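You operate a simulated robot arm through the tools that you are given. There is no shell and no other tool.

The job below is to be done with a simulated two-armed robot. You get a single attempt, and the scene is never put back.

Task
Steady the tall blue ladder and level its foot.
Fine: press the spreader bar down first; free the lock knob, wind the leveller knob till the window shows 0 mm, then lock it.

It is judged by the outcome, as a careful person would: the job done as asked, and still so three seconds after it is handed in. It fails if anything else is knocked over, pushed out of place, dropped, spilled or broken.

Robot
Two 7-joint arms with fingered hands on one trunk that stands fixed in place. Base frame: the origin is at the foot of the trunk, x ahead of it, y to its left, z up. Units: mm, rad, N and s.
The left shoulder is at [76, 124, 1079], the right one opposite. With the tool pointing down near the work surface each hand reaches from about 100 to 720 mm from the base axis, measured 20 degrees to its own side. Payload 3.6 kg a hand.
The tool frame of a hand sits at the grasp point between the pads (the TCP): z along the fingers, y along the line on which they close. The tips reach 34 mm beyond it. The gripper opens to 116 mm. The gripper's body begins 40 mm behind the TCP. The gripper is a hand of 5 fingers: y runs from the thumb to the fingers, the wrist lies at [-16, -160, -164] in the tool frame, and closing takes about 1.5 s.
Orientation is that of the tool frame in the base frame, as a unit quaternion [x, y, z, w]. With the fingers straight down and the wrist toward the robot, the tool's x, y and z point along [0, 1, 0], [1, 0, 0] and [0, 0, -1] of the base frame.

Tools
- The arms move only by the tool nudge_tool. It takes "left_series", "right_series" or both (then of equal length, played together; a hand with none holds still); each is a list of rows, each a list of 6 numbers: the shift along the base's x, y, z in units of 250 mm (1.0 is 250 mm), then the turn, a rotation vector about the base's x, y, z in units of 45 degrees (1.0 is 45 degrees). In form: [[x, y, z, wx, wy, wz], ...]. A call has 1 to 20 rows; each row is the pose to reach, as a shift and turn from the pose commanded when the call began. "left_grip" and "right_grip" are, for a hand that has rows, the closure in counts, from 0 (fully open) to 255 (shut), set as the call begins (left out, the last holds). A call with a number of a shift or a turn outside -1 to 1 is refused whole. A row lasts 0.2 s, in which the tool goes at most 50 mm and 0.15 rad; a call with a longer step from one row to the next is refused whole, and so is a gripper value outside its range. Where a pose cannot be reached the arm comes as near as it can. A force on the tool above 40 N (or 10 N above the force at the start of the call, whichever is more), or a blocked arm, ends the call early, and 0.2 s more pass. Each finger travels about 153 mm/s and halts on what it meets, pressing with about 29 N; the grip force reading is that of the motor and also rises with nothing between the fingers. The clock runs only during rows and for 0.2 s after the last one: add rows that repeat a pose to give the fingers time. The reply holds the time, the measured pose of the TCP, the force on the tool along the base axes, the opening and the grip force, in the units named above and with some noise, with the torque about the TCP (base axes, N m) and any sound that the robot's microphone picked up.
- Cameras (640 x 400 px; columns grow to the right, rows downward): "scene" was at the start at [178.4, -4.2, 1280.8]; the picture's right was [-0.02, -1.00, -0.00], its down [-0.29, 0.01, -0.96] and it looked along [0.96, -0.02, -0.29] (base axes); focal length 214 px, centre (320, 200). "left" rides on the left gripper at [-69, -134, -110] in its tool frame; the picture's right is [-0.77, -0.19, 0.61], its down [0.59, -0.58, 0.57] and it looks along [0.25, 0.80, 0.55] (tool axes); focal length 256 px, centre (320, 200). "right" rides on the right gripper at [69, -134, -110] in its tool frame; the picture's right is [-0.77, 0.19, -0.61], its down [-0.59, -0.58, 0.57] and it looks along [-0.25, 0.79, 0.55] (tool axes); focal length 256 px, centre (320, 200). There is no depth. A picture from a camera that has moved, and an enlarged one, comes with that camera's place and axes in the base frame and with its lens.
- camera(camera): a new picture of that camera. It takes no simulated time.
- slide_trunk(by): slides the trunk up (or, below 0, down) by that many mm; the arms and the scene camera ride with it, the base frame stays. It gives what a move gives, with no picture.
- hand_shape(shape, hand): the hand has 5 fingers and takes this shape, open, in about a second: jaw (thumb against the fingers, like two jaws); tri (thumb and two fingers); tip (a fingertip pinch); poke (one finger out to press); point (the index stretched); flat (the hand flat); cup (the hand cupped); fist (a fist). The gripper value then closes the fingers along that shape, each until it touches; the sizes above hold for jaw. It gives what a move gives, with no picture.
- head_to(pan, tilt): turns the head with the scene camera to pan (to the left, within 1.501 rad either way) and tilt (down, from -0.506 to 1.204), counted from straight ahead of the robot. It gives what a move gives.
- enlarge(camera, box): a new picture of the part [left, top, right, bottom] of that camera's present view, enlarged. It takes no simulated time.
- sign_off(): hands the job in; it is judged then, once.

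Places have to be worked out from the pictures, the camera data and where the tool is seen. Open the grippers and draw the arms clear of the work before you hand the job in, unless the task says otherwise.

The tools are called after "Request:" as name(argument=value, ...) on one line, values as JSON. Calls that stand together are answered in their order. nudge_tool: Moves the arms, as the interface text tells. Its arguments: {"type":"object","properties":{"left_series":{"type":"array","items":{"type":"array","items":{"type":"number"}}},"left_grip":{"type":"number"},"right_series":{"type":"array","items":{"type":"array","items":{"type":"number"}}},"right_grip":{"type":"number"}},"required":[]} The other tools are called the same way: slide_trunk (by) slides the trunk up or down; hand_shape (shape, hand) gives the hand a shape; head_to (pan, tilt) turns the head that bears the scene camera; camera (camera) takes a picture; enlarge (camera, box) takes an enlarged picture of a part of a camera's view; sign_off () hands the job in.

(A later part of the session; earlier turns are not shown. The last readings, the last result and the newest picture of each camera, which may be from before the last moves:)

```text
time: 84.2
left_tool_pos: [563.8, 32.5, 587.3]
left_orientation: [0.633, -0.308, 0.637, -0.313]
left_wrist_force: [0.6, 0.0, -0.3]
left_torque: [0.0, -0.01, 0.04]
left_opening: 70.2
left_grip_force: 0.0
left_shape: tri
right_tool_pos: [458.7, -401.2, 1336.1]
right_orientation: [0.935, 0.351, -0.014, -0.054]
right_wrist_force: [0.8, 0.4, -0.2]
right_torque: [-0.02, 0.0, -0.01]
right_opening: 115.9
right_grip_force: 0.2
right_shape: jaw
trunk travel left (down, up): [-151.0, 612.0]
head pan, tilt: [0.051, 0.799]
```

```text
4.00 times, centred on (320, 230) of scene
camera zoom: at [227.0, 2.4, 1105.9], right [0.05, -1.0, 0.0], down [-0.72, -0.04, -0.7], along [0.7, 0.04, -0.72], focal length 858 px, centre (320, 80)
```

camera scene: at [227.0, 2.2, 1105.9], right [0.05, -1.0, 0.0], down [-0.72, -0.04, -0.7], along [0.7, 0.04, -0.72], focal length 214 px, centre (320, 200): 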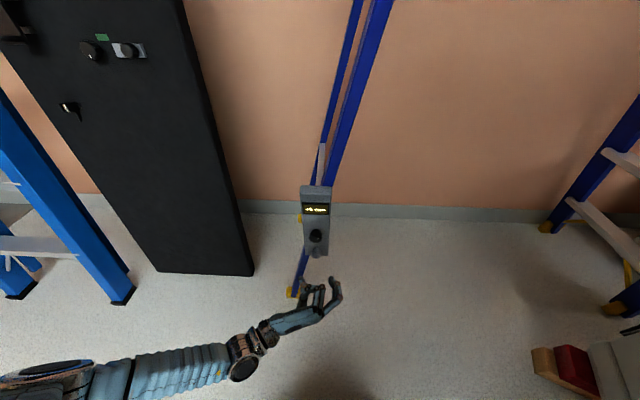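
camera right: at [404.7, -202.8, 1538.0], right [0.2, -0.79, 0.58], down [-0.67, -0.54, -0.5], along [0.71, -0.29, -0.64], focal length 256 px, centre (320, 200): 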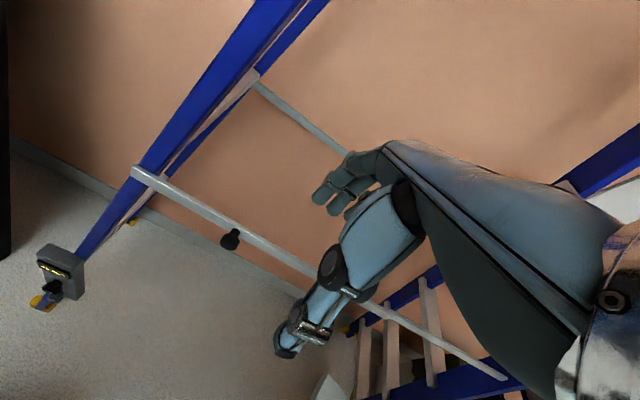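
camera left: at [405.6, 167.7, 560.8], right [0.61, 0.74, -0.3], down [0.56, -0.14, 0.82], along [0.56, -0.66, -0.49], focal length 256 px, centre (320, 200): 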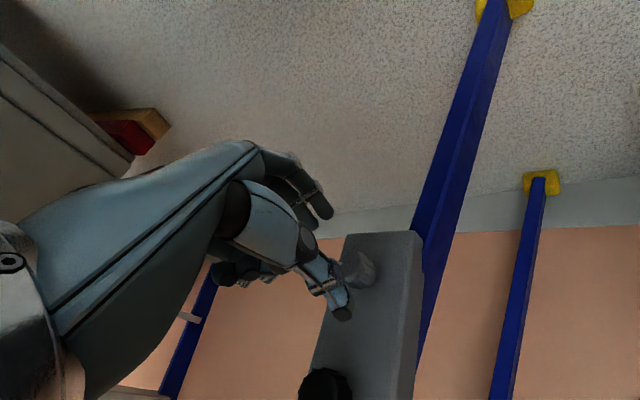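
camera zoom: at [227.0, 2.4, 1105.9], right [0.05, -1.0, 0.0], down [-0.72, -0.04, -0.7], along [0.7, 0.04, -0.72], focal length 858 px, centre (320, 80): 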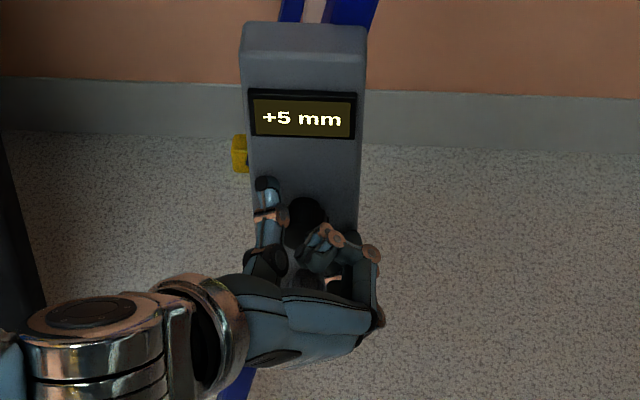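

The black knob sits between the fingertips. I'll close, then turn a small amount counter-clockwise and watch the window.

Request:
nudge_tool(left_series=[[0, 0.004, 0, 0, 0, 0], [0, 0.004, 0, 0, 0, 0], [0, 0.004, 0, 0, 0, 0], [0, 0.004, 0, 0, 0, 0], [0, 0.004, 0, 0, 0, 0], [0, 0.004, 0, 0, 0, 0]], left_grip=255)

Request:
nudge_tool(left_series=[[0, 0, 0, -0.12, 0, 0], [0, 0.002, 0, -0.24, 0, 0], [0, 0.004, 0, -0.36, 0, 0], [0, 0.005, 0, -0.48, 0, 0]])

Request:
enlarge(camera="left", box=[230, 160, 480, 360])

Request:
enlarge(camera="scene", box=[270, 180, 370, 280])

```text
time: 85.5
left_tool_pos: [562.7, 33.8, 585.5]
left_orientation: [0.634, -0.308, 0.637, -0.313]
left_wrist_force: [-2.5, -1.0, 3.6]
left_torque: [-0.03, 0.57, -0.67]
left_opening: 32.5
left_grip_force: 29.5
left_shape: tri
right_tool_pos: [458.2, -401.4, 1334.9]
right_orientation: [0.935, 0.351, -0.013, -0.054]
right_wrist_force: [0.3, 0.5, 0.5]
right_torque: [0.01, 0.01, -0.04]
right_opening: 115.8
right_grip_force: 0.0
right_shape: jaw
trunk travel left (down, up): [-151.0, 612.0]
head pan, tilt: [0.051, 0.799]
```

```text
time: 86.5
left_tool_pos: [564.2, 34.0, 586.3]
left_orientation: [0.681, -0.183, 0.683, -0.188]
left_wrist_force: [-6.3, -7.4, -0.5]
left_torque: [-0.02, 0.41, -1.06]
left_opening: 31.9
left_grip_force: 28.4
left_shape: tri
right_tool_pos: [458.3, -403.0, 1335.9]
right_orientation: [0.935, 0.35, -0.014, -0.054]
right_wrist_force: [-0.9, 0.3, -0.4]
right_torque: [0.0, 0.05, -0.02]
right_opening: 116.0
right_grip_force: 0.0
right_shape: jaw
trunk travel left (down, up): [-151.0, 612.0]
head pan, tilt: [0.051, 0.799]
```

```text
2.00 times, centred on (355, 260) of left
camera zoom: at [452.6, 184.0, 595.5], right [0.61, 0.55, -0.57], down [0.56, 0.2, 0.8], along [0.56, -0.81, -0.19], focal length 512 px, centre (250, 80)
```

zoom: 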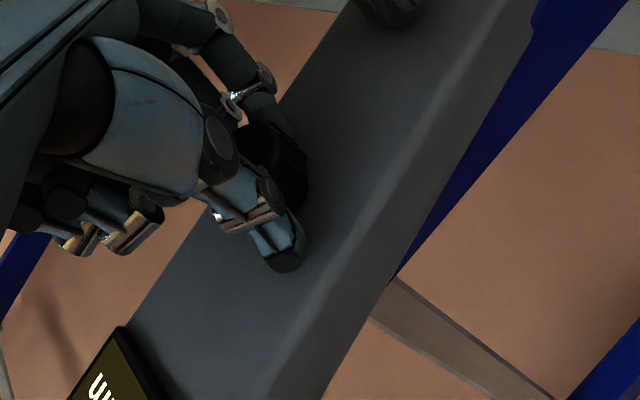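

```text
4.00 times, centred on (320, 230) of scene
camera zoom: at [226.7, 1.3, 1105.9], right [0.05, -1.0, 0.0], down [-0.72, -0.03, -0.7], along [0.7, 0.03, -0.72], focal length 858 px, centre (320, 80)
```

zoom: 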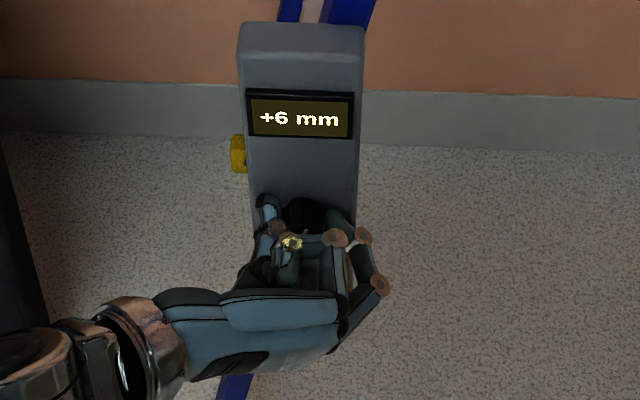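

It works: counter-clockwise gave +6 mm, so clockwise lowers it (roughly 20° per mm). I'll now turn clockwise with the same grip, undoing the side shift.

Request:
nudge_tool(left_series=[[0, -0.006, 0, 0.12, 0, 0], [0, -0.008, 0, 0.26, 0, 0], [0, -0.008, 0, 0.4, 0, 0], [0, -0.008, 0, 0.54, 0, 0], [0, -0.008, 0, 0.68, 0, 0], [0, -0.008, 0, 0.82, 0, 0]])

Request:
enlarge(camera="scene", box=[270, 180, 370, 280])

Request:
enlarge(camera="left", box=[230, 160, 480, 360])

```text
time: 88.0
left_tool_pos: [563.8, 32.6, 587.6]
left_orientation: [0.586, -0.391, 0.589, -0.396]
left_wrist_force: [-8.6, -3.6, -0.7]
left_torque: [-0.01, 0.81, -0.51]
left_opening: 31.6
left_grip_force: 28.9
left_shape: tri
right_tool_pos: [456.8, -400.9, 1336.3]
right_orientation: [0.935, 0.351, -0.014, -0.055]
right_wrist_force: [-0.4, 0.2, 0.4]
right_torque: [0.0, 0.03, -0.04]
right_opening: 116.1
right_grip_force: 0.0
right_shape: jaw
trunk travel left (down, up): [-151.0, 612.0]
head pan, tilt: [0.051, 0.799]
```

```text
4.00 times, centred on (320, 230) of scene
camera zoom: at [226.6, 1.9, 1105.9], right [0.05, -1.0, 0.0], down [-0.72, -0.04, -0.7], along [0.7, 0.04, -0.72], focal length 858 px, centre (320, 80)
```

zoom: 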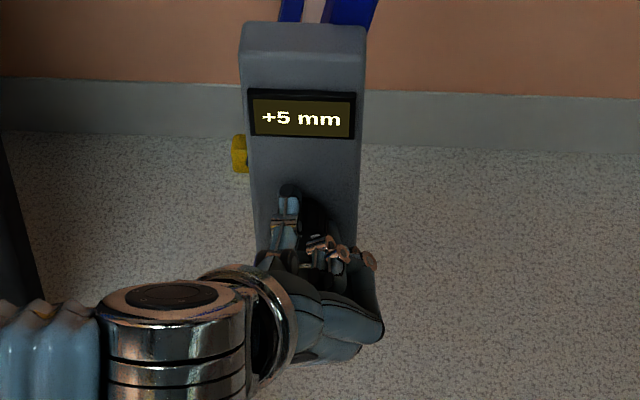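

```text
2.00 times, centred on (355, 260) of left
camera zoom: at [452.5, 147.4, 684.0], right [0.61, 0.78, -0.12], down [0.56, -0.32, 0.76], along [0.56, -0.53, -0.64], focal length 512 px, centre (250, 80)
```

zoom: 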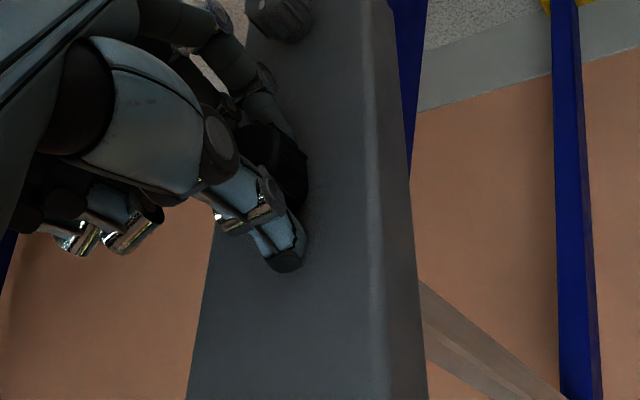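

The window is back to +5 at 15° clockwise from the original knob angle, so the rate is lower than I assumed. Continue clockwise within the arm's range.

Request:
nudge_tool(left_series=[[0, 0, 0, 0.14, 0, 0], [0, -0.002, 0, 0.28, 0, 0], [0, -0.004, 0, 0.42, 0, 0], [0, -0.004, 0, 0.56, 0, 0], [0, -0.004, 0, 0.7, 0, 0]])

Request:
enlarge(camera="scene", box=[270, 180, 370, 280])

Request:
enlarge(camera="left", box=[230, 160, 480, 360])

```text
time: 89.2
left_tool_pos: [562.9, 33.8, 585.9]
left_orientation: [-0.457, 0.536, -0.46, 0.54]
left_wrist_force: [-12.1, -5.0, -5.6]
left_torque: [-0.01, 0.97, -0.05]
left_opening: 23.6
left_grip_force: 28.6
left_shape: tri
right_tool_pos: [458.1, -402.2, 1334.3]
right_orientation: [0.935, 0.351, -0.013, -0.055]
right_wrist_force: [0.4, 0.3, 0.2]
right_torque: [0.0, -0.01, 0.0]
right_opening: 115.7
right_grip_force: 0.0
right_shape: jaw
trunk travel left (down, up): [-151.0, 612.0]
head pan, tilt: [0.051, 0.799]
```

```text
4.00 times, centred on (320, 230) of scene
camera zoom: at [226.8, 1.7, 1105.8], right [0.05, -1.0, 0.0], down [-0.72, -0.04, -0.7], along [0.7, 0.04, -0.72], focal length 858 px, centre (320, 80)
```

zoom: 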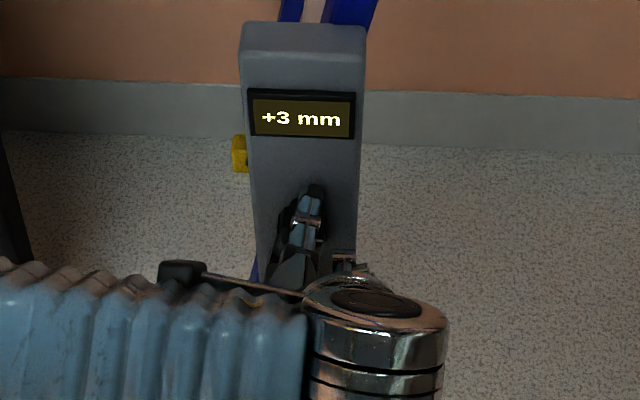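

```text
2.00 times, centred on (355, 260) of left
camera zoom: at [452.7, 79.1, 729.2], right [0.61, 0.73, 0.31], down [0.56, -0.67, 0.48], along [0.56, -0.12, -0.82], focal length 512 px, centre (250, 80)
```

zoom: 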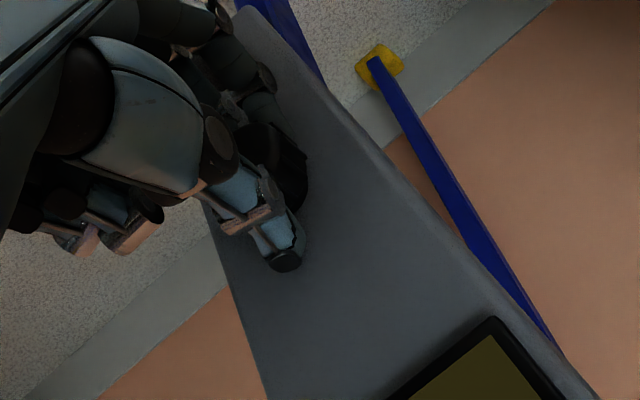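

Now +3 mm at the end of this stroke, about 30° per mm. I'll release, back off, roll back counter-clockwise and re-grip for another clockwise stroke.

Request:
nudge_tool(left_series=[[0, 0, 0, 0, 0, 0], [0, 0, 0, 0, 0, 0], [0, 0, 0, 0, 0, 0], [0, 0, 0, 0, 0, 0], [-0.1, 0, 0, 0, 0, 0], [-0.2, 0, 0, 0, 0, 0], [-0.28, 0, 0, 0, 0, 0]], left_grip=100)

Request:
nudge_tool(left_series=[[0, 0, 0, -0.18, 0, 0], [0, 0, 0, -0.36, 0, 0], [0, 0, 0, -0.54, 0, 0], [0, 0, 0, -0.72, 0, 0], [0, 0, 0, -0.9, 0, 0], [0, 0, 0, -1.0, 0, 0]])

Request:
nudge_tool(left_series=[[0, 0, 0, -0.18, 0, 0], [0, 0, 0, -0.36, 0, 0], [0, 0, 0, -0.54, 0, 0], [0, 0, 0, -0.72, 0, 0], [0, 0, 0, -0.9, 0, 0], [0, 0, 0, -1.0, 0, 0]])

Request:
enlarge(camera="left", box=[230, 160, 480, 360])

Request:
enlarge(camera="scene", box=[290, 190, 350, 260])

```text
time: 90.8
left_tool_pos: [494.0, 32.7, 586.3]
left_orientation: [-0.457, 0.535, -0.462, 0.54]
left_wrist_force: [-0.6, 1.1, 0.6]
left_torque: [0.0, -0.01, -0.01]
left_opening: 70.3
left_grip_force: 0.1
left_shape: tri
right_tool_pos: [458.3, -401.8, 1335.7]
right_orientation: [0.935, 0.351, -0.014, -0.055]
right_wrist_force: [0.4, -0.5, 0.2]
right_torque: [0.04, 0.0, 0.0]
right_opening: 116.0
right_grip_force: 0.0
right_shape: jaw
trunk travel left (down, up): [-151.0, 612.0]
head pan, tilt: [0.051, 0.799]
```

```text
time: 92.2
left_tool_pos: [493.8, 33.5, 586.4]
left_orientation: [0.63, -0.317, 0.631, -0.324]
left_wrist_force: [0.1, -0.1, 0.6]
left_torque: [-0.01, 0.01, 0.02]
left_opening: 70.1
left_grip_force: 0.1
left_shape: tri
right_tool_pos: [458.0, -401.0, 1336.2]
right_orientation: [0.935, 0.351, -0.013, -0.054]
right_wrist_force: [-0.4, 0.6, -0.2]
right_torque: [0.01, 0.0, -0.01]
right_opening: 115.8
right_grip_force: 0.0
right_shape: jaw
trunk travel left (down, up): [-151.0, 612.0]
head pan, tilt: [0.051, 0.799]
```

```text
time: 93.5
left_tool_pos: [495.1, 32.2, 588.1]
left_orientation: [0.704, -0.051, 0.705, -0.059]
left_wrist_force: [-0.1, -0.9, -0.3]
left_torque: [-0.02, -0.02, 0.01]
left_opening: 70.1
left_grip_force: 0.1
left_shape: tri
right_tool_pos: [459.1, -400.6, 1335.0]
right_orientation: [0.935, 0.351, -0.015, -0.055]
right_wrist_force: [0.1, 0.6, 0.4]
right_torque: [0.01, 0.0, -0.04]
right_opening: 116.0
right_grip_force: 0.1
right_shape: jaw
trunk travel left (down, up): [-151.0, 612.0]
head pan, tilt: [0.051, 0.799]
```

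```text
2.00 times, centred on (355, 260) of left
camera zoom: at [383.5, 174.3, 539.8], right [0.61, 0.31, -0.73], down [0.56, 0.48, 0.67], along [0.56, -0.82, 0.12], focal length 512 px, centre (250, 80)
```

zoom: 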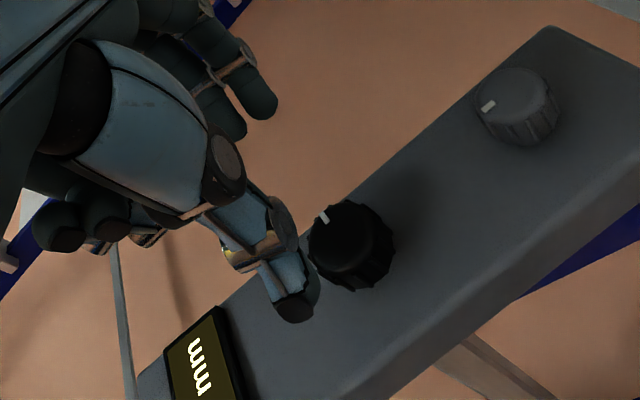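

```text
5.71 times, centred on (320, 225) of scene
camera zoom: at [226.9, 2.3, 1105.9], right [0.05, -1.0, 0.0], down [-0.72, -0.04, -0.7], along [0.7, 0.04, -0.72], focal length 1226 px, centre (320, 57)
```

zoom: 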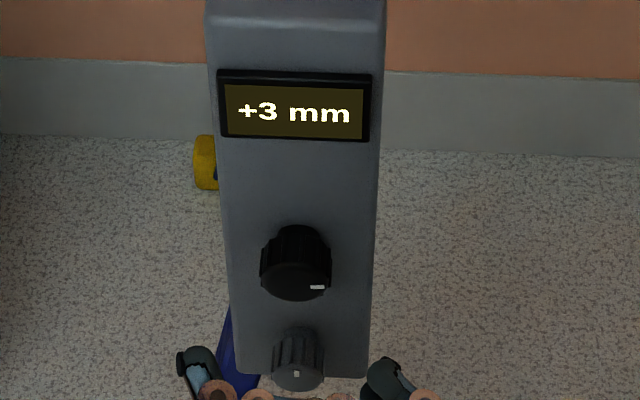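

Window holds at +3 and the grey pointer is still at 12 o'clock. I'll roll slightly further back, advance, grip, and turn clockwise.

Request:
nudge_tool(left_series=[[0, 0.006, -0.006, -0.15, 0, 0], [0, 0.006, -0.006, -0.3, 0, 0], [0.08, 0.006, -0.006, -0.42, 0, 0], [0.16, 0.006, -0.006, -0.42, 0, 0], [0.22, 0.006, -0.006, -0.42, 0, 0], [0.272, 0.006, -0.006, -0.42, 0, 0], [0.272, 0.006, -0.006, -0.42, 0, 0]])

Request:
nudge_tool(left_series=[[0, 0, 0, 0, 0, 0], [0, 0, 0, 0, 0, 0], [0, 0, 0, 0, 0, 0], [0, 0, 0, 0, 0, 0], [0, 0, 0, 0, 0, 0], [0, 0, 0, 0, 0, 0]], left_grip=255)

Request:
enlarge(camera="scene", box=[270, 180, 370, 280])

Request:
enlarge(camera="left", box=[230, 160, 480, 360])

```text
time: 95.2
left_tool_pos: [561.8, 34.1, 585.0]
left_orientation: [0.705, 0.064, 0.704, 0.058]
left_wrist_force: [-0.6, -0.7, -0.4]
left_torque: [0.0, 0.0, 0.01]
left_opening: 70.0
left_grip_force: 0.0
left_shape: tri
right_tool_pos: [457.3, -400.9, 1336.2]
right_orientation: [0.935, 0.352, -0.014, -0.054]
right_wrist_force: [0.0, 0.6, -0.8]
right_torque: [-0.01, 0.04, 0.03]
right_opening: 115.9
right_grip_force: 0.0
right_shape: jaw
trunk travel left (down, up): [-151.0, 612.0]
head pan, tilt: [0.051, 0.799]
```

```text
time: 96.5
left_tool_pos: [561.2, 34.0, 583.6]
left_orientation: [0.705, 0.064, 0.704, 0.058]
left_wrist_force: [-6.9, 0.4, -3.2]
left_torque: [0.01, -0.09, -0.46]
left_opening: 31.1
left_grip_force: 29.1
left_shape: tri
right_tool_pos: [458.2, -400.6, 1335.1]
right_orientation: [0.935, 0.351, -0.014, -0.054]
right_wrist_force: [0.1, -0.5, 0.0]
right_torque: [-0.03, 0.0, 0.03]
right_opening: 116.0
right_grip_force: 0.1
right_shape: jaw
trunk travel left (down, up): [-151.0, 612.0]
head pan, tilt: [0.051, 0.799]
```

```text
4.00 times, centred on (320, 230) of scene
camera zoom: at [226.6, 2.3, 1105.9], right [0.05, -1.0, 0.0], down [-0.72, -0.04, -0.7], along [0.7, 0.04, -0.72], focal length 858 px, centre (320, 80)
```

zoom: 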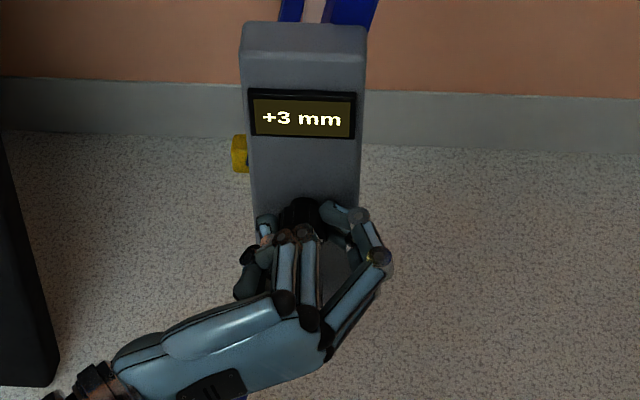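

```text
2.00 times, centred on (355, 260) of left
camera zoom: at [450.2, 152.5, 493.8], right [0.61, 0.06, -0.79], down [0.56, 0.67, 0.48], along [0.56, -0.74, 0.38], focal length 512 px, centre (250, 80)
```

zoom: 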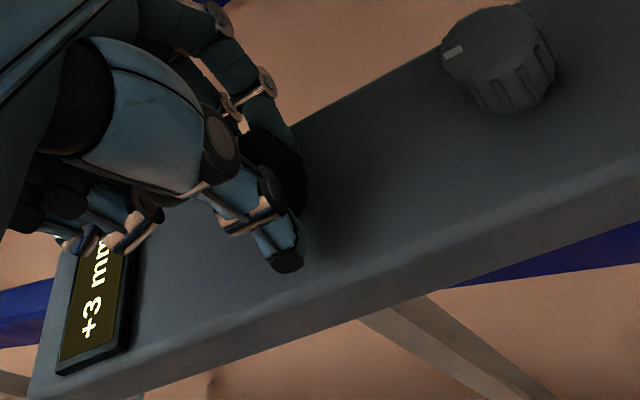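

Gripped at about −10° roll, window still +3. Rotate clockwise 42° and read the window.

Request:
nudge_tool(left_series=[[0, 0, 0, 0.14, 0, 0], [0, 0, 0, 0.28, 0, 0], [0, 0, 0, 0.42, 0, 0], [0, 0, 0, 0.56, 0, 0], [0, 0, 0, 0.7, 0, 0], [0, 0, 0, 0.84, 0, 0], [0, 0, 0, 0.94, 0, 0]])

Request:
enlarge(camera="scene", box=[270, 180, 370, 280])

```text
time: 98.2
left_tool_pos: [560.4, 35.3, 584.3]
left_orientation: [0.679, -0.194, 0.679, -0.2]
left_wrist_force: [-9.7, 2.2, -7.9]
left_torque: [-0.02, 0.39, -0.36]
left_opening: 23.0
left_grip_force: 28.7
left_shape: tri
right_tool_pos: [456.9, -401.7, 1336.9]
right_orientation: [0.935, 0.351, -0.014, -0.054]
right_wrist_force: [0.2, 0.1, 0.6]
right_torque: [-0.01, 0.02, 0.0]
right_opening: 116.0
right_grip_force: 0.0
right_shape: jaw
trunk travel left (down, up): [-151.0, 612.0]
head pan, tilt: [0.051, 0.799]
```

```text
4.00 times, centred on (320, 230) of scene
camera zoom: at [226.9, 2.5, 1105.8], right [0.05, -1.0, 0.0], down [-0.72, -0.04, -0.7], along [0.7, 0.04, -0.72], focal length 858 px, centre (320, 80)
```

zoom: 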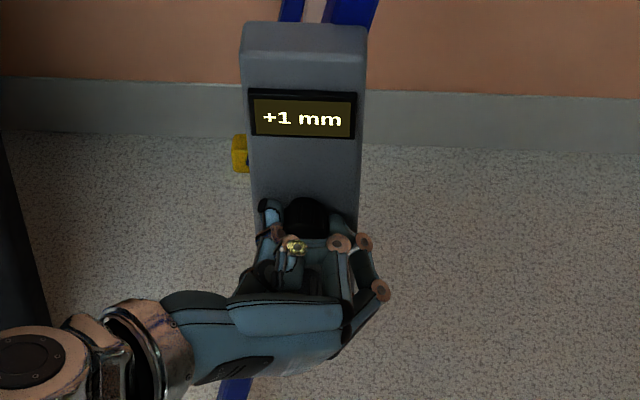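

Now +1 mm. Continue in small clockwise steps, reading the window each time.

Request:
nudge_tool(left_series=[[0, 0, 0.004, 0.1, 0, 0], [0, 0, 0.006, 0.2, 0, 0], [0, 0, 0.006, 0.2, 0, 0]])

Request:
enlarge(camera="scene", box=[290, 190, 350, 260])

Request:
nudge_tool(left_series=[[0, 0, 0, 0.1, 0, 0], [0, 0, 0, 0.2, 0, 0], [0, 0, 0, 0.2, 0, 0]])

Request:
enlarge(camera="scene", box=[290, 190, 350, 260])

```text
time: 99.0
left_tool_pos: [560.7, 35.2, 585.5]
left_orientation: [0.661, -0.248, 0.661, -0.254]
left_wrist_force: [-15.1, 1.4, -11.0]
left_torque: [-0.02, 0.55, -0.33]
left_opening: 23.6
left_grip_force: 28.6
left_shape: tri
right_tool_pos: [458.2, -401.2, 1336.3]
right_orientation: [0.935, 0.351, -0.013, -0.054]
right_wrist_force: [-0.3, -0.2, 0.1]
right_torque: [-0.02, 0.03, 0.02]
right_opening: 116.0
right_grip_force: 0.2
right_shape: jaw
trunk travel left (down, up): [-151.0, 612.0]
head pan, tilt: [0.051, 0.799]
```

```text
5.71 times, centred on (320, 225) of scene
camera zoom: at [226.8, 2.5, 1105.8], right [0.05, -1.0, 0.0], down [-0.72, -0.04, -0.7], along [0.7, 0.04, -0.72], focal length 1226 px, centre (320, 57)
```

zoom: 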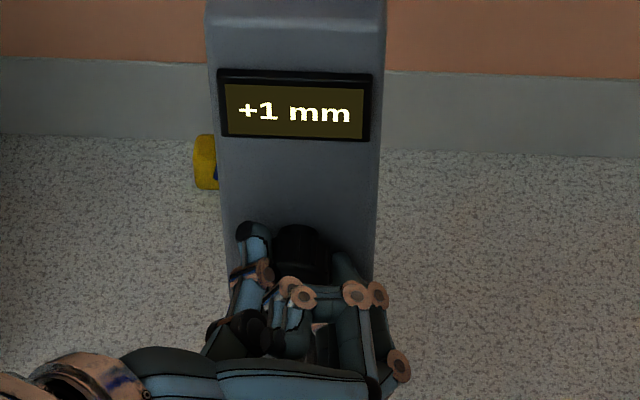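

```text
time: 99.8
left_tool_pos: [562.8, 36.7, 586.0]
left_orientation: [0.639, -0.298, 0.641, -0.304]
left_wrist_force: [-15.5, 3.6, -11.5]
left_torque: [0.0, 0.59, -0.26]
left_opening: 23.5
left_grip_force: 29.1
left_shape: tri
right_tool_pos: [458.9, -401.8, 1335.9]
right_orientation: [0.935, 0.35, -0.014, -0.053]
right_wrist_force: [-0.4, 0.1, -0.3]
right_torque: [0.01, 0.02, 0.02]
right_opening: 116.3
right_grip_force: 0.1
right_shape: jaw
trunk travel left (down, up): [-151.0, 612.0]
head pan, tilt: [0.051, 0.799]
```

```text
5.71 times, centred on (320, 225) of scene
camera zoom: at [226.9, 2.7, 1105.8], right [0.05, -1.0, 0.0], down [-0.72, -0.04, -0.7], along [0.7, 0.04, -0.72], focal length 1226 px, centre (320, 57)
```

zoom: 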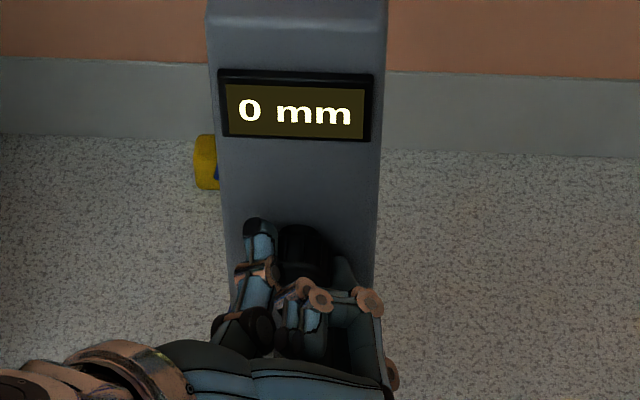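

The window reads 0 mm. By the calibration (~20°/mm) the true value is about +0.3, so I'll turn about 5° more to centre it, then release gently.

Request:
nudge_tool(left_series=[[0, 0, 0, 0.06, 0, 0], [0, 0, 0, 0.12, 0, 0], [0, 0, 0, 0.12, 0, 0]])

Request:
enlarge(camera="scene", box=[290, 190, 350, 260])

Request:
nudge_tool(left_series=[[0, 0, 0, 0, 0, 0], [0, 0, 0, 0, 0, 0], [0, 0, 0, 0, 0, 0], [0, 0, 0, 0, 0, 0], [-0.08, 0, 0, 0, 0, 0], [-0.18, 0, 0, 0, 0, 0], [-0.28, 0, 0, 0, 0, 0]], left_grip=100)

Request:
enlarge(camera="scene", box=[290, 190, 350, 260])

Request:
enlarge(camera="left", box=[230, 160, 480, 360])

```text
time: 100.5
left_tool_pos: [560.8, 36.2, 586.6]
left_orientation: [0.624, -0.328, 0.626, -0.334]
left_wrist_force: [-14.5, 3.9, -11.8]
left_torque: [0.02, 0.65, -0.19]
left_opening: 23.9
left_grip_force: 29.3
left_shape: tri
right_tool_pos: [458.4, -401.9, 1334.7]
right_orientation: [0.935, 0.351, -0.014, -0.053]
right_wrist_force: [0.0, 1.4, -0.5]
right_torque: [0.01, -0.03, -0.03]
right_opening: 115.6
right_grip_force: 0.1
right_shape: jaw
trunk travel left (down, up): [-151.0, 612.0]
head pan, tilt: [0.051, 0.799]
```

```text
5.71 times, centred on (320, 225) of scene
camera zoom: at [227.1, 2.7, 1105.8], right [0.05, -1.0, 0.0], down [-0.72, -0.04, -0.7], along [0.7, 0.04, -0.72], focal length 1226 px, centre (320, 57)
```

zoom: 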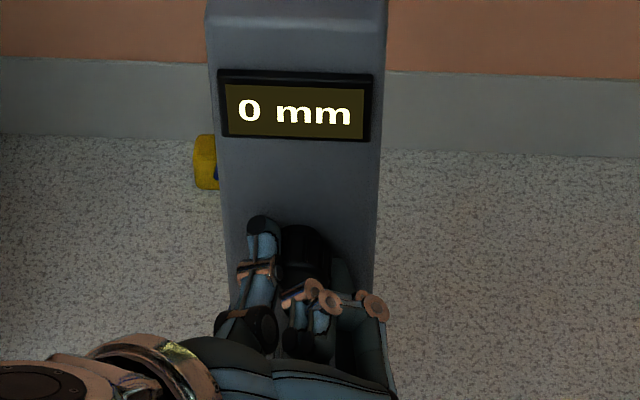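

```text
time: 102.2
left_tool_pos: [491.2, 35.1, 586.1]
left_orientation: [0.623, -0.328, 0.627, -0.334]
left_wrist_force: [-0.3, 0.0, 1.3]
left_torque: [-0.03, -0.03, -0.01]
left_opening: 70.1
left_grip_force: 0.0
left_shape: tri
right_tool_pos: [459.4, -401.3, 1335.3]
right_orientation: [0.935, 0.351, -0.013, -0.053]
right_wrist_force: [1.5, 0.0, -0.5]
right_torque: [-0.06, 0.02, 0.01]
right_opening: 115.9
right_grip_force: 0.1
right_shape: jaw
trunk travel left (down, up): [-151.0, 612.0]
head pan, tilt: [0.051, 0.799]
```

```text
5.71 times, centred on (320, 225) of scene
camera zoom: at [226.8, 2.4, 1105.9], right [0.05, -1.0, 0.0], down [-0.72, -0.04, -0.7], along [0.7, 0.04, -0.72], focal length 1226 px, centre (320, 57)
```

zoom: 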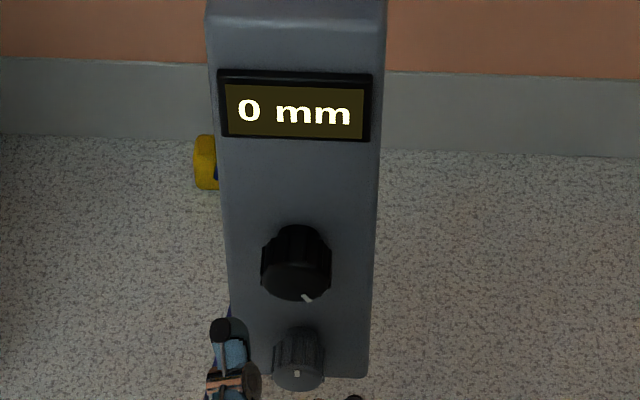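

```text
2.00 times, centred on (355, 260) of left
camera zoom: at [381.2, 166.2, 658.4], right [0.61, 0.74, -0.27], down [0.56, -0.16, 0.81], along [0.56, -0.65, -0.51], focal length 512 px, centre (250, 80)
```

zoom: 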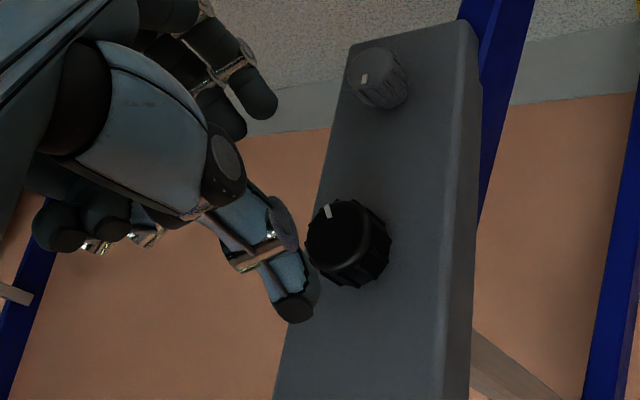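

0 mm holds after release. Now lock it: I'll move down to the grey knob, rolling back counter-clockwise on the way, grip, and turn it clockwise back to its stop.

Request:
nudge_tool(left_series=[[0, 0, -0.08, -0.18, 0, 0], [0, 0, -0.16, -0.36, 0, 0], [0, 0, -0.24, -0.54, 0, 0], [0, 0, -0.32, -0.72, 0, 0], [0, 0.004, -0.372, -0.9, 0, 0], [0, 0.004, -0.372, -1.0, 0, 0]])

Request:
nudge_tool(left_series=[[0, 0, 0, -0.18, 0, 0], [0, 0, 0, -0.36, 0, 0], [0, 0, 0, -0.52, 0, 0], [0, 0, 0, -0.52, 0, 0]])

Request:
enlarge(camera="scene", box=[290, 190, 350, 260])

Request:
enlarge(camera="left", box=[230, 160, 480, 360])

```text
time: 103.5
left_tool_pos: [491.8, 37.2, 494.0]
left_orientation: [0.703, -0.063, 0.705, -0.07]
left_wrist_force: [0.1, 0.4, 0.1]
left_torque: [-0.02, 0.0, 0.0]
left_opening: 70.2
left_grip_force: 0.1
left_shape: tri
right_tool_pos: [457.8, -401.8, 1334.7]
right_orientation: [0.935, 0.351, -0.013, -0.054]
right_wrist_force: [0.2, -0.2, -0.8]
right_torque: [-0.02, -0.03, 0.0]
right_opening: 115.9
right_grip_force: 0.0
right_shape: jaw
trunk travel left (down, up): [-151.0, 612.0]
head pan, tilt: [0.051, 0.799]
```

```text
time: 104.5
left_tool_pos: [491.9, 35.2, 493.3]
left_orientation: [0.703, 0.082, 0.702, 0.075]
left_wrist_force: [0.3, 0.5, 0.2]
left_torque: [0.04, -0.01, 0.0]
left_opening: 70.0
left_grip_force: 0.0
left_shape: tri
right_tool_pos: [457.4, -400.9, 1336.5]
right_orientation: [0.935, 0.351, -0.014, -0.054]
right_wrist_force: [0.5, -0.2, -0.1]
right_torque: [0.01, -0.01, -0.04]
right_opening: 115.9
right_grip_force: 0.0
right_shape: jaw
trunk travel left (down, up): [-151.0, 612.0]
head pan, tilt: [0.051, 0.799]
```

```text
5.71 times, centred on (320, 225) of scene
camera zoom: at [226.9, 2.2, 1105.9], right [0.05, -1.0, 0.0], down [-0.72, -0.04, -0.7], along [0.7, 0.04, -0.72], focal length 1226 px, centre (320, 57)
```

zoom: 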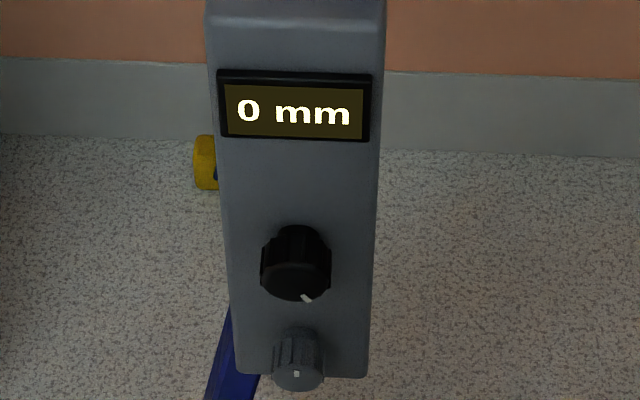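

```text
2.00 times, centred on (355, 260) of left
camera zoom: at [380.9, 149.9, 397.7], right [0.61, 0.02, -0.79], down [0.56, 0.7, 0.45], along [0.56, -0.72, 0.41], focal length 512 px, centre (250, 80)
```

zoom: 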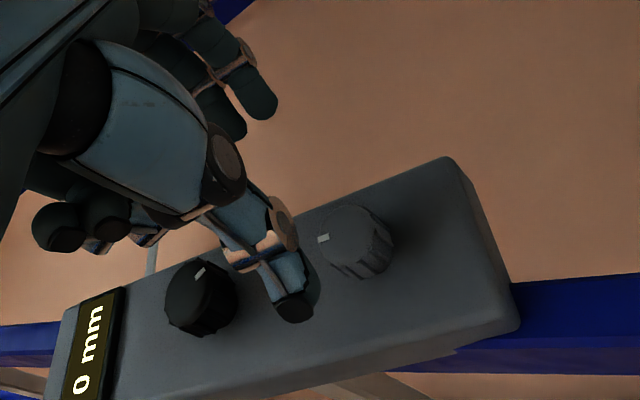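

Aligned with the grey knob at −13° roll. Advance and close.

Request:
nudge_tool(left_series=[[0.1, 0.005, 0, 0, 0, 0], [0.18, 0.005, 0, 0, 0, 0], [0.24, 0.005, 0, 0, 0, 0], [0.284, 0.005, 0, 0, 0, 0], [0.284, 0.005, 0, 0, 0, 0]])

Request:
nudge_tool(left_series=[[0, 0, 0, 0, 0, 0], [0, 0, 0, 0, 0, 0], [0, 0, 0, 0, 0, 0], [0, 0, 0, 0, 0, 0], [0, 0, 0, 0, 0, 0], [0, 0, 0, 0, 0, 0]], left_grip=255)

Request:
enlarge(camera="scene", box=[270, 180, 370, 280])

Request:
enlarge(camera="left", box=[230, 160, 480, 360])

```text
time: 105.8
left_tool_pos: [562.8, 36.9, 493.6]
left_orientation: [0.703, 0.082, 0.703, 0.073]
left_wrist_force: [0.4, -0.1, 0.8]
left_torque: [-0.01, -0.01, -0.03]
left_opening: 70.1
left_grip_force: 0.1
left_shape: tri
right_tool_pos: [458.8, -400.6, 1335.3]
right_orientation: [0.935, 0.351, -0.014, -0.054]
right_wrist_force: [-0.8, 0.2, -0.1]
right_torque: [-0.01, -0.04, 0.01]
right_opening: 115.9
right_grip_force: 0.2
right_shape: jaw
trunk travel left (down, up): [-151.0, 612.0]
head pan, tilt: [0.051, 0.799]
```

```text
time: 107.2
left_tool_pos: [562.3, 37.1, 492.6]
left_orientation: [0.704, 0.081, 0.702, 0.074]
left_wrist_force: [-2.0, 2.5, 5.1]
left_torque: [-0.04, -0.3, -0.48]
left_opening: 22.0
left_grip_force: 29.1
left_shape: tri
right_tool_pos: [457.2, -401.1, 1336.4]
right_orientation: [0.935, 0.351, -0.015, -0.053]
right_wrist_force: [-0.3, 1.1, -1.1]
right_torque: [0.0, 0.01, 0.02]
right_opening: 115.8
right_grip_force: 0.1
right_shape: jaw
trunk travel left (down, up): [-151.0, 612.0]
head pan, tilt: [0.051, 0.799]
```

```text
4.00 times, centred on (320, 230) of scene
camera zoom: at [226.5, 2.5, 1106.0], right [0.05, -1.0, 0.0], down [-0.72, -0.04, -0.7], along [0.7, 0.04, -0.72], focal length 858 px, centre (320, 80)
```

zoom: 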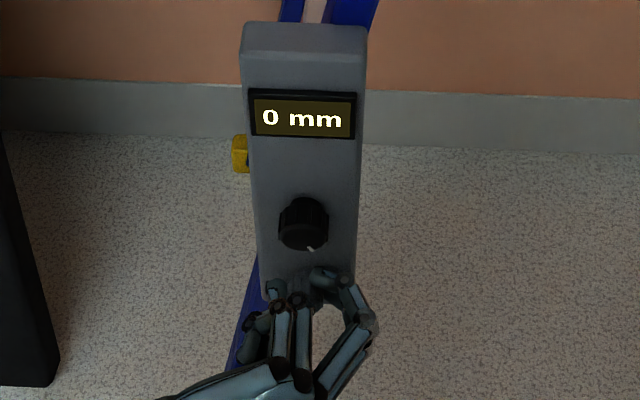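

```text
2.00 times, centred on (355, 260) of left
camera zoom: at [451.5, 151.5, 398.0], right [0.61, 0.02, -0.79], down [0.56, 0.7, 0.45], along [0.56, -0.72, 0.41], focal length 512 px, centre (250, 80)
```

zoom: 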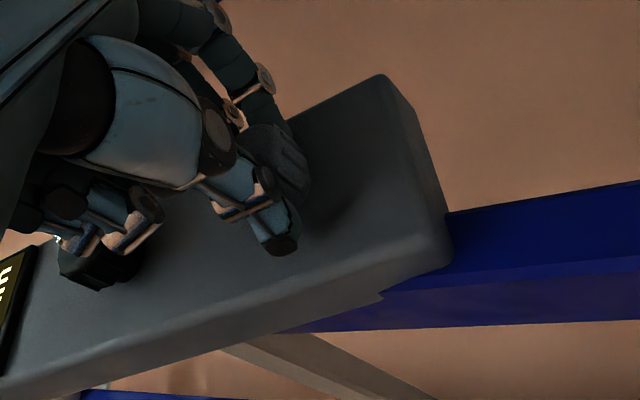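

Gripped (22 mm). Turn clockwise 45° with slight drift toward −y, then check.

Request:
nudge_tool(left_series=[[0, 0, 0, 0.14, 0, 0], [0, -0.002, 0, 0.28, 0, 0], [0, -0.004, 0, 0.42, 0, 0], [0, -0.006, 0, 0.56, 0, 0], [0, -0.007, 0, 0.7, 0, 0], [0, -0.008, 0, 0.84, 0, 0], [0, -0.01, 0, 0.98, 0, 0]])

Request:
enlarge(camera="left", box=[230, 160, 480, 360])

Request:
enlarge(camera="scene", box=[270, 180, 370, 280])

```text
time: 108.8
left_tool_pos: [562.5, 33.2, 495.1]
left_orientation: [0.68, -0.188, 0.681, -0.196]
left_wrist_force: [-4.0, 2.9, 7.7]
left_torque: [0.05, 0.02, -0.45]
left_opening: 21.8
left_grip_force: 28.4
left_shape: tri
right_tool_pos: [456.8, -401.9, 1335.9]
right_orientation: [0.935, 0.351, -0.013, -0.053]
right_wrist_force: [0.7, -0.6, -1.2]
right_torque: [0.03, -0.01, -0.01]
right_opening: 116.0
right_grip_force: 0.1
right_shape: jaw
trunk travel left (down, up): [-151.0, 612.0]
head pan, tilt: [0.051, 0.799]
```

```text
2.00 times, centred on (355, 260) of left
camera zoom: at [451.5, 182.6, 505.7], right [0.61, 0.56, -0.55], down [0.56, 0.19, 0.81], along [0.56, -0.8, -0.2], focal length 512 px, centre (250, 80)
```

zoom: 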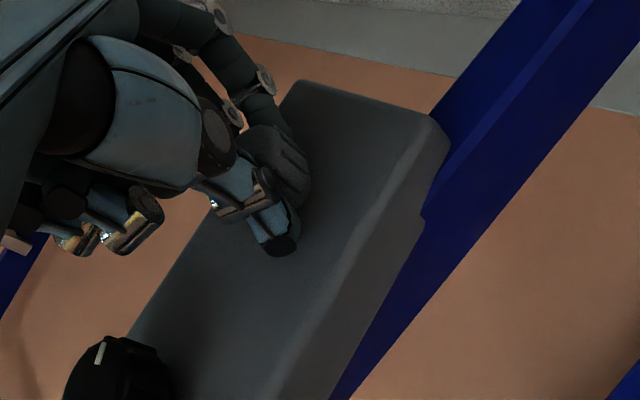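

```text
4.00 times, centred on (320, 230) of scene
camera zoom: at [226.0, 2.3, 1106.1], right [0.05, -1.0, 0.0], down [-0.72, -0.04, -0.7], along [0.7, 0.03, -0.72], focal length 858 px, centre (320, 80)
```

zoom: 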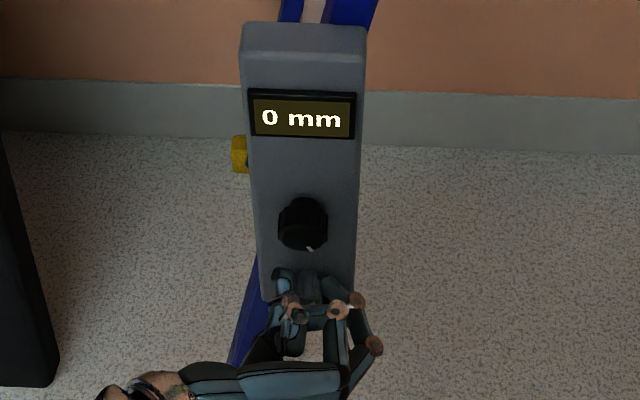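

The knob turns with the hand and the window stays at 0. I'll continue clockwise until the torque shows the stop.

Request:
nudge_tool(left_series=[[0, 0, 0.004, 0.14, 0, 0], [0, 0, 0.006, 0.28, 0, 0], [0, 0, 0.006, 0.42, 0, 0], [0, 0, 0.006, 0.56, 0, 0], [0, 0, 0.006, 0.7, 0, 0], [0, 0, 0.006, 0.84, 0, 0]])

Request:
enlarge(camera="left", box=[230, 160, 480, 360])

Request:
enlarge(camera="scene", box=[270, 180, 370, 280])

```text
time: 110.2
left_tool_pos: [561.6, 31.8, 494.5]
left_orientation: [0.58, -0.401, 0.584, -0.402]
left_wrist_force: [-1.2, -16.6, -4.5]
left_torque: [-0.09, 0.71, -0.79]
left_opening: 22.7
left_grip_force: 29.0
left_shape: tri
right_tool_pos: [459.4, -402.2, 1334.4]
right_orientation: [0.935, 0.351, -0.014, -0.054]
right_wrist_force: [0.1, -1.1, 0.6]
right_torque: [-0.04, 0.0, 0.03]
right_opening: 115.7
right_grip_force: 0.0
right_shape: jaw
trunk travel left (down, up): [-151.0, 612.0]
head pan, tilt: [0.051, 0.799]
```

```text
2.00 times, centred on (355, 260) of left
camera zoom: at [452.0, 143.4, 595.2], right [0.61, 0.78, -0.09], down [0.56, -0.35, 0.75], along [0.56, -0.51, -0.65], focal length 512 px, centre (250, 80)
```

zoom: 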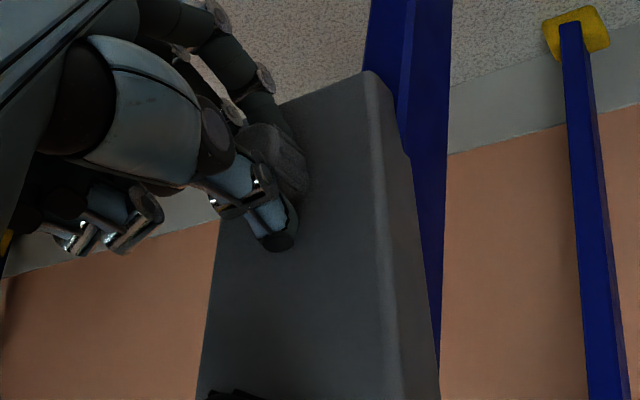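

```text
4.00 times, centred on (320, 230) of scene
camera zoom: at [227.6, 0.5, 1105.7], right [0.05, -1.0, 0.0], down [-0.72, -0.03, -0.7], along [0.7, 0.03, -0.72], focal length 858 px, centre (320, 80)
```

zoom: 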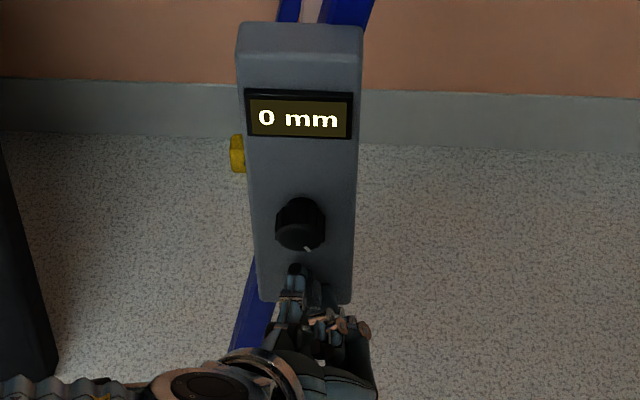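

82° done. Relieving the side load (shift −3 mm in y) and continuing gently to the stop.

Request:
nudge_tool(left_series=[[0, -0.012, -0.004, 0.05, 0, 0], [0, -0.014, -0.004, 0.15, 0, 0], [0, -0.014, -0.004, 0.28, 0, 0], [0, -0.014, -0.004, 0.4, 0, 0], [0, -0.014, -0.004, 0.5, 0, 0]])

Request:
enlarge(camera="left", box=[230, 160, 480, 360])

Request:
enlarge(camera="scene", box=[270, 180, 370, 280])

```text
time: 111.3
left_tool_pos: [562.9, 29.3, 494.0]
left_orientation: [-0.489, 0.508, -0.495, 0.508]
left_wrist_force: [-12.3, -15.0, -3.4]
left_torque: [-0.55, 0.71, -0.75]
left_opening: 22.8
left_grip_force: 28.7
left_shape: tri
right_tool_pos: [457.6, -403.3, 1334.6]
right_orientation: [0.935, 0.351, -0.013, -0.054]
right_wrist_force: [-0.2, 0.3, -0.3]
right_torque: [0.01, 0.0, 0.0]
right_opening: 116.0
right_grip_force: 0.0
right_shape: jaw
trunk travel left (down, up): [-151.0, 612.0]
head pan, tilt: [0.051, 0.799]
```

```text
2.00 times, centred on (355, 260) of left
camera zoom: at [452.2, 93.3, 629.7], right [0.61, 0.76, 0.21], down [0.56, -0.61, 0.56], along [0.56, -0.23, -0.8], focal length 512 px, centre (250, 80)
```

zoom: 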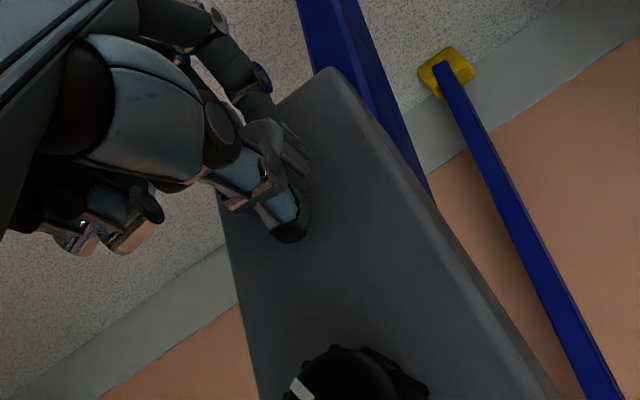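

```text
4.00 times, centred on (320, 230) of scene
camera zoom: at [226.9, 0.9, 1105.8], right [0.05, -1.0, 0.0], down [-0.72, -0.03, -0.7], along [0.7, 0.04, -0.72], focal length 858 px, centre (320, 80)
```

zoom: 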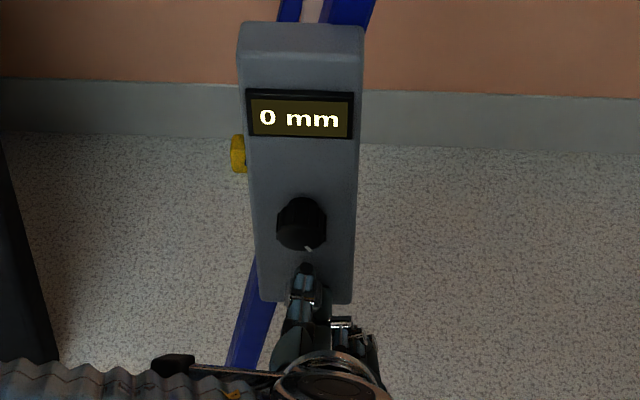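

Torque −0.55 N·m about the knob axis: the lock stop is reached, and the window reads 0. I'll open the fingers, back off and verify.

Request:
nudge_tool(left_series=[[0, 0, 0, 0, 0, 0], [0, 0, 0, 0, 0, 0], [0, 0, 0, 0, 0, 0], [0, 0, 0, 0, 0, 0], [-0.1, 0, 0, 0, 0, 0], [-0.2, 0, 0, 0, 0, 0], [-0.35, 0, 0, 0, 0, 0], [-0.5, 0, 0, 0, 0, 0]], left_grip=60)

Request:
enlarge(camera="left", box=[230, 160, 480, 360])

Request:
enlarge(camera="scene", box=[290, 190, 350, 260])

```text
time: 113.2
left_tool_pos: [438.5, 33.7, 492.5]
left_orientation: [-0.49, 0.505, -0.494, 0.51]
left_wrist_force: [-0.3, 0.1, 0.4]
left_torque: [0.0, 0.0, -0.01]
left_opening: 88.5
left_grip_force: 0.1
left_shape: tri
right_tool_pos: [458.5, -401.5, 1335.8]
right_orientation: [0.935, 0.351, -0.013, -0.052]
right_wrist_force: [0.4, 0.8, 0.3]
right_torque: [0.02, -0.01, 0.01]
right_opening: 115.9
right_grip_force: 0.0
right_shape: jaw
trunk travel left (down, up): [-151.0, 612.0]
head pan, tilt: [0.051, 0.799]
```

```text
2.00 times, centred on (355, 260) of left
camera zoom: at [328.0, 97.3, 628.0], right [0.61, 0.76, 0.22], down [0.56, -0.61, 0.56], along [0.56, -0.22, -0.8], focal length 512 px, centre (250, 80)
```

zoom: 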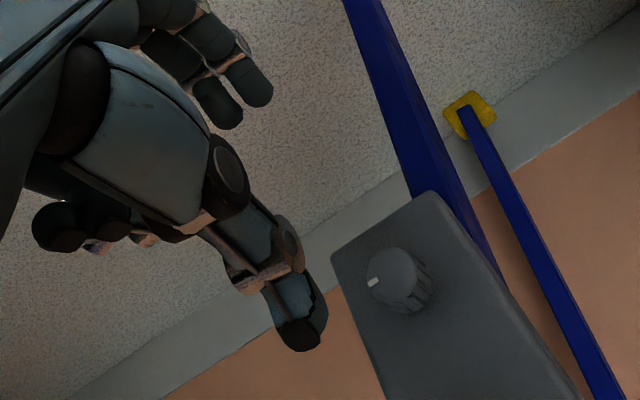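

```text
5.71 times, centred on (320, 225) of scene
camera zoom: at [226.8, 2.2, 1105.9], right [0.05, -1.0, 0.0], down [-0.72, -0.04, -0.7], along [0.7, 0.04, -0.72], focal length 1226 px, centre (320, 57)
```

zoom: 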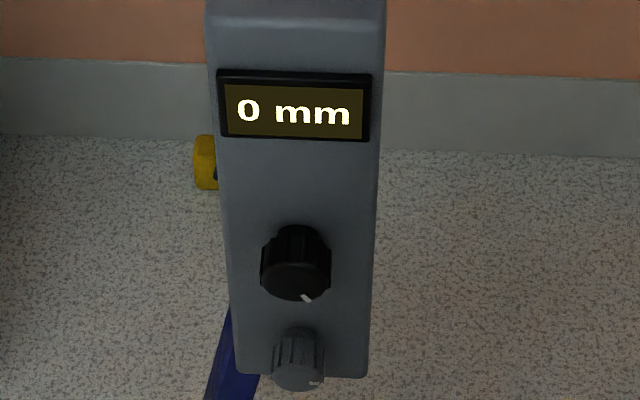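

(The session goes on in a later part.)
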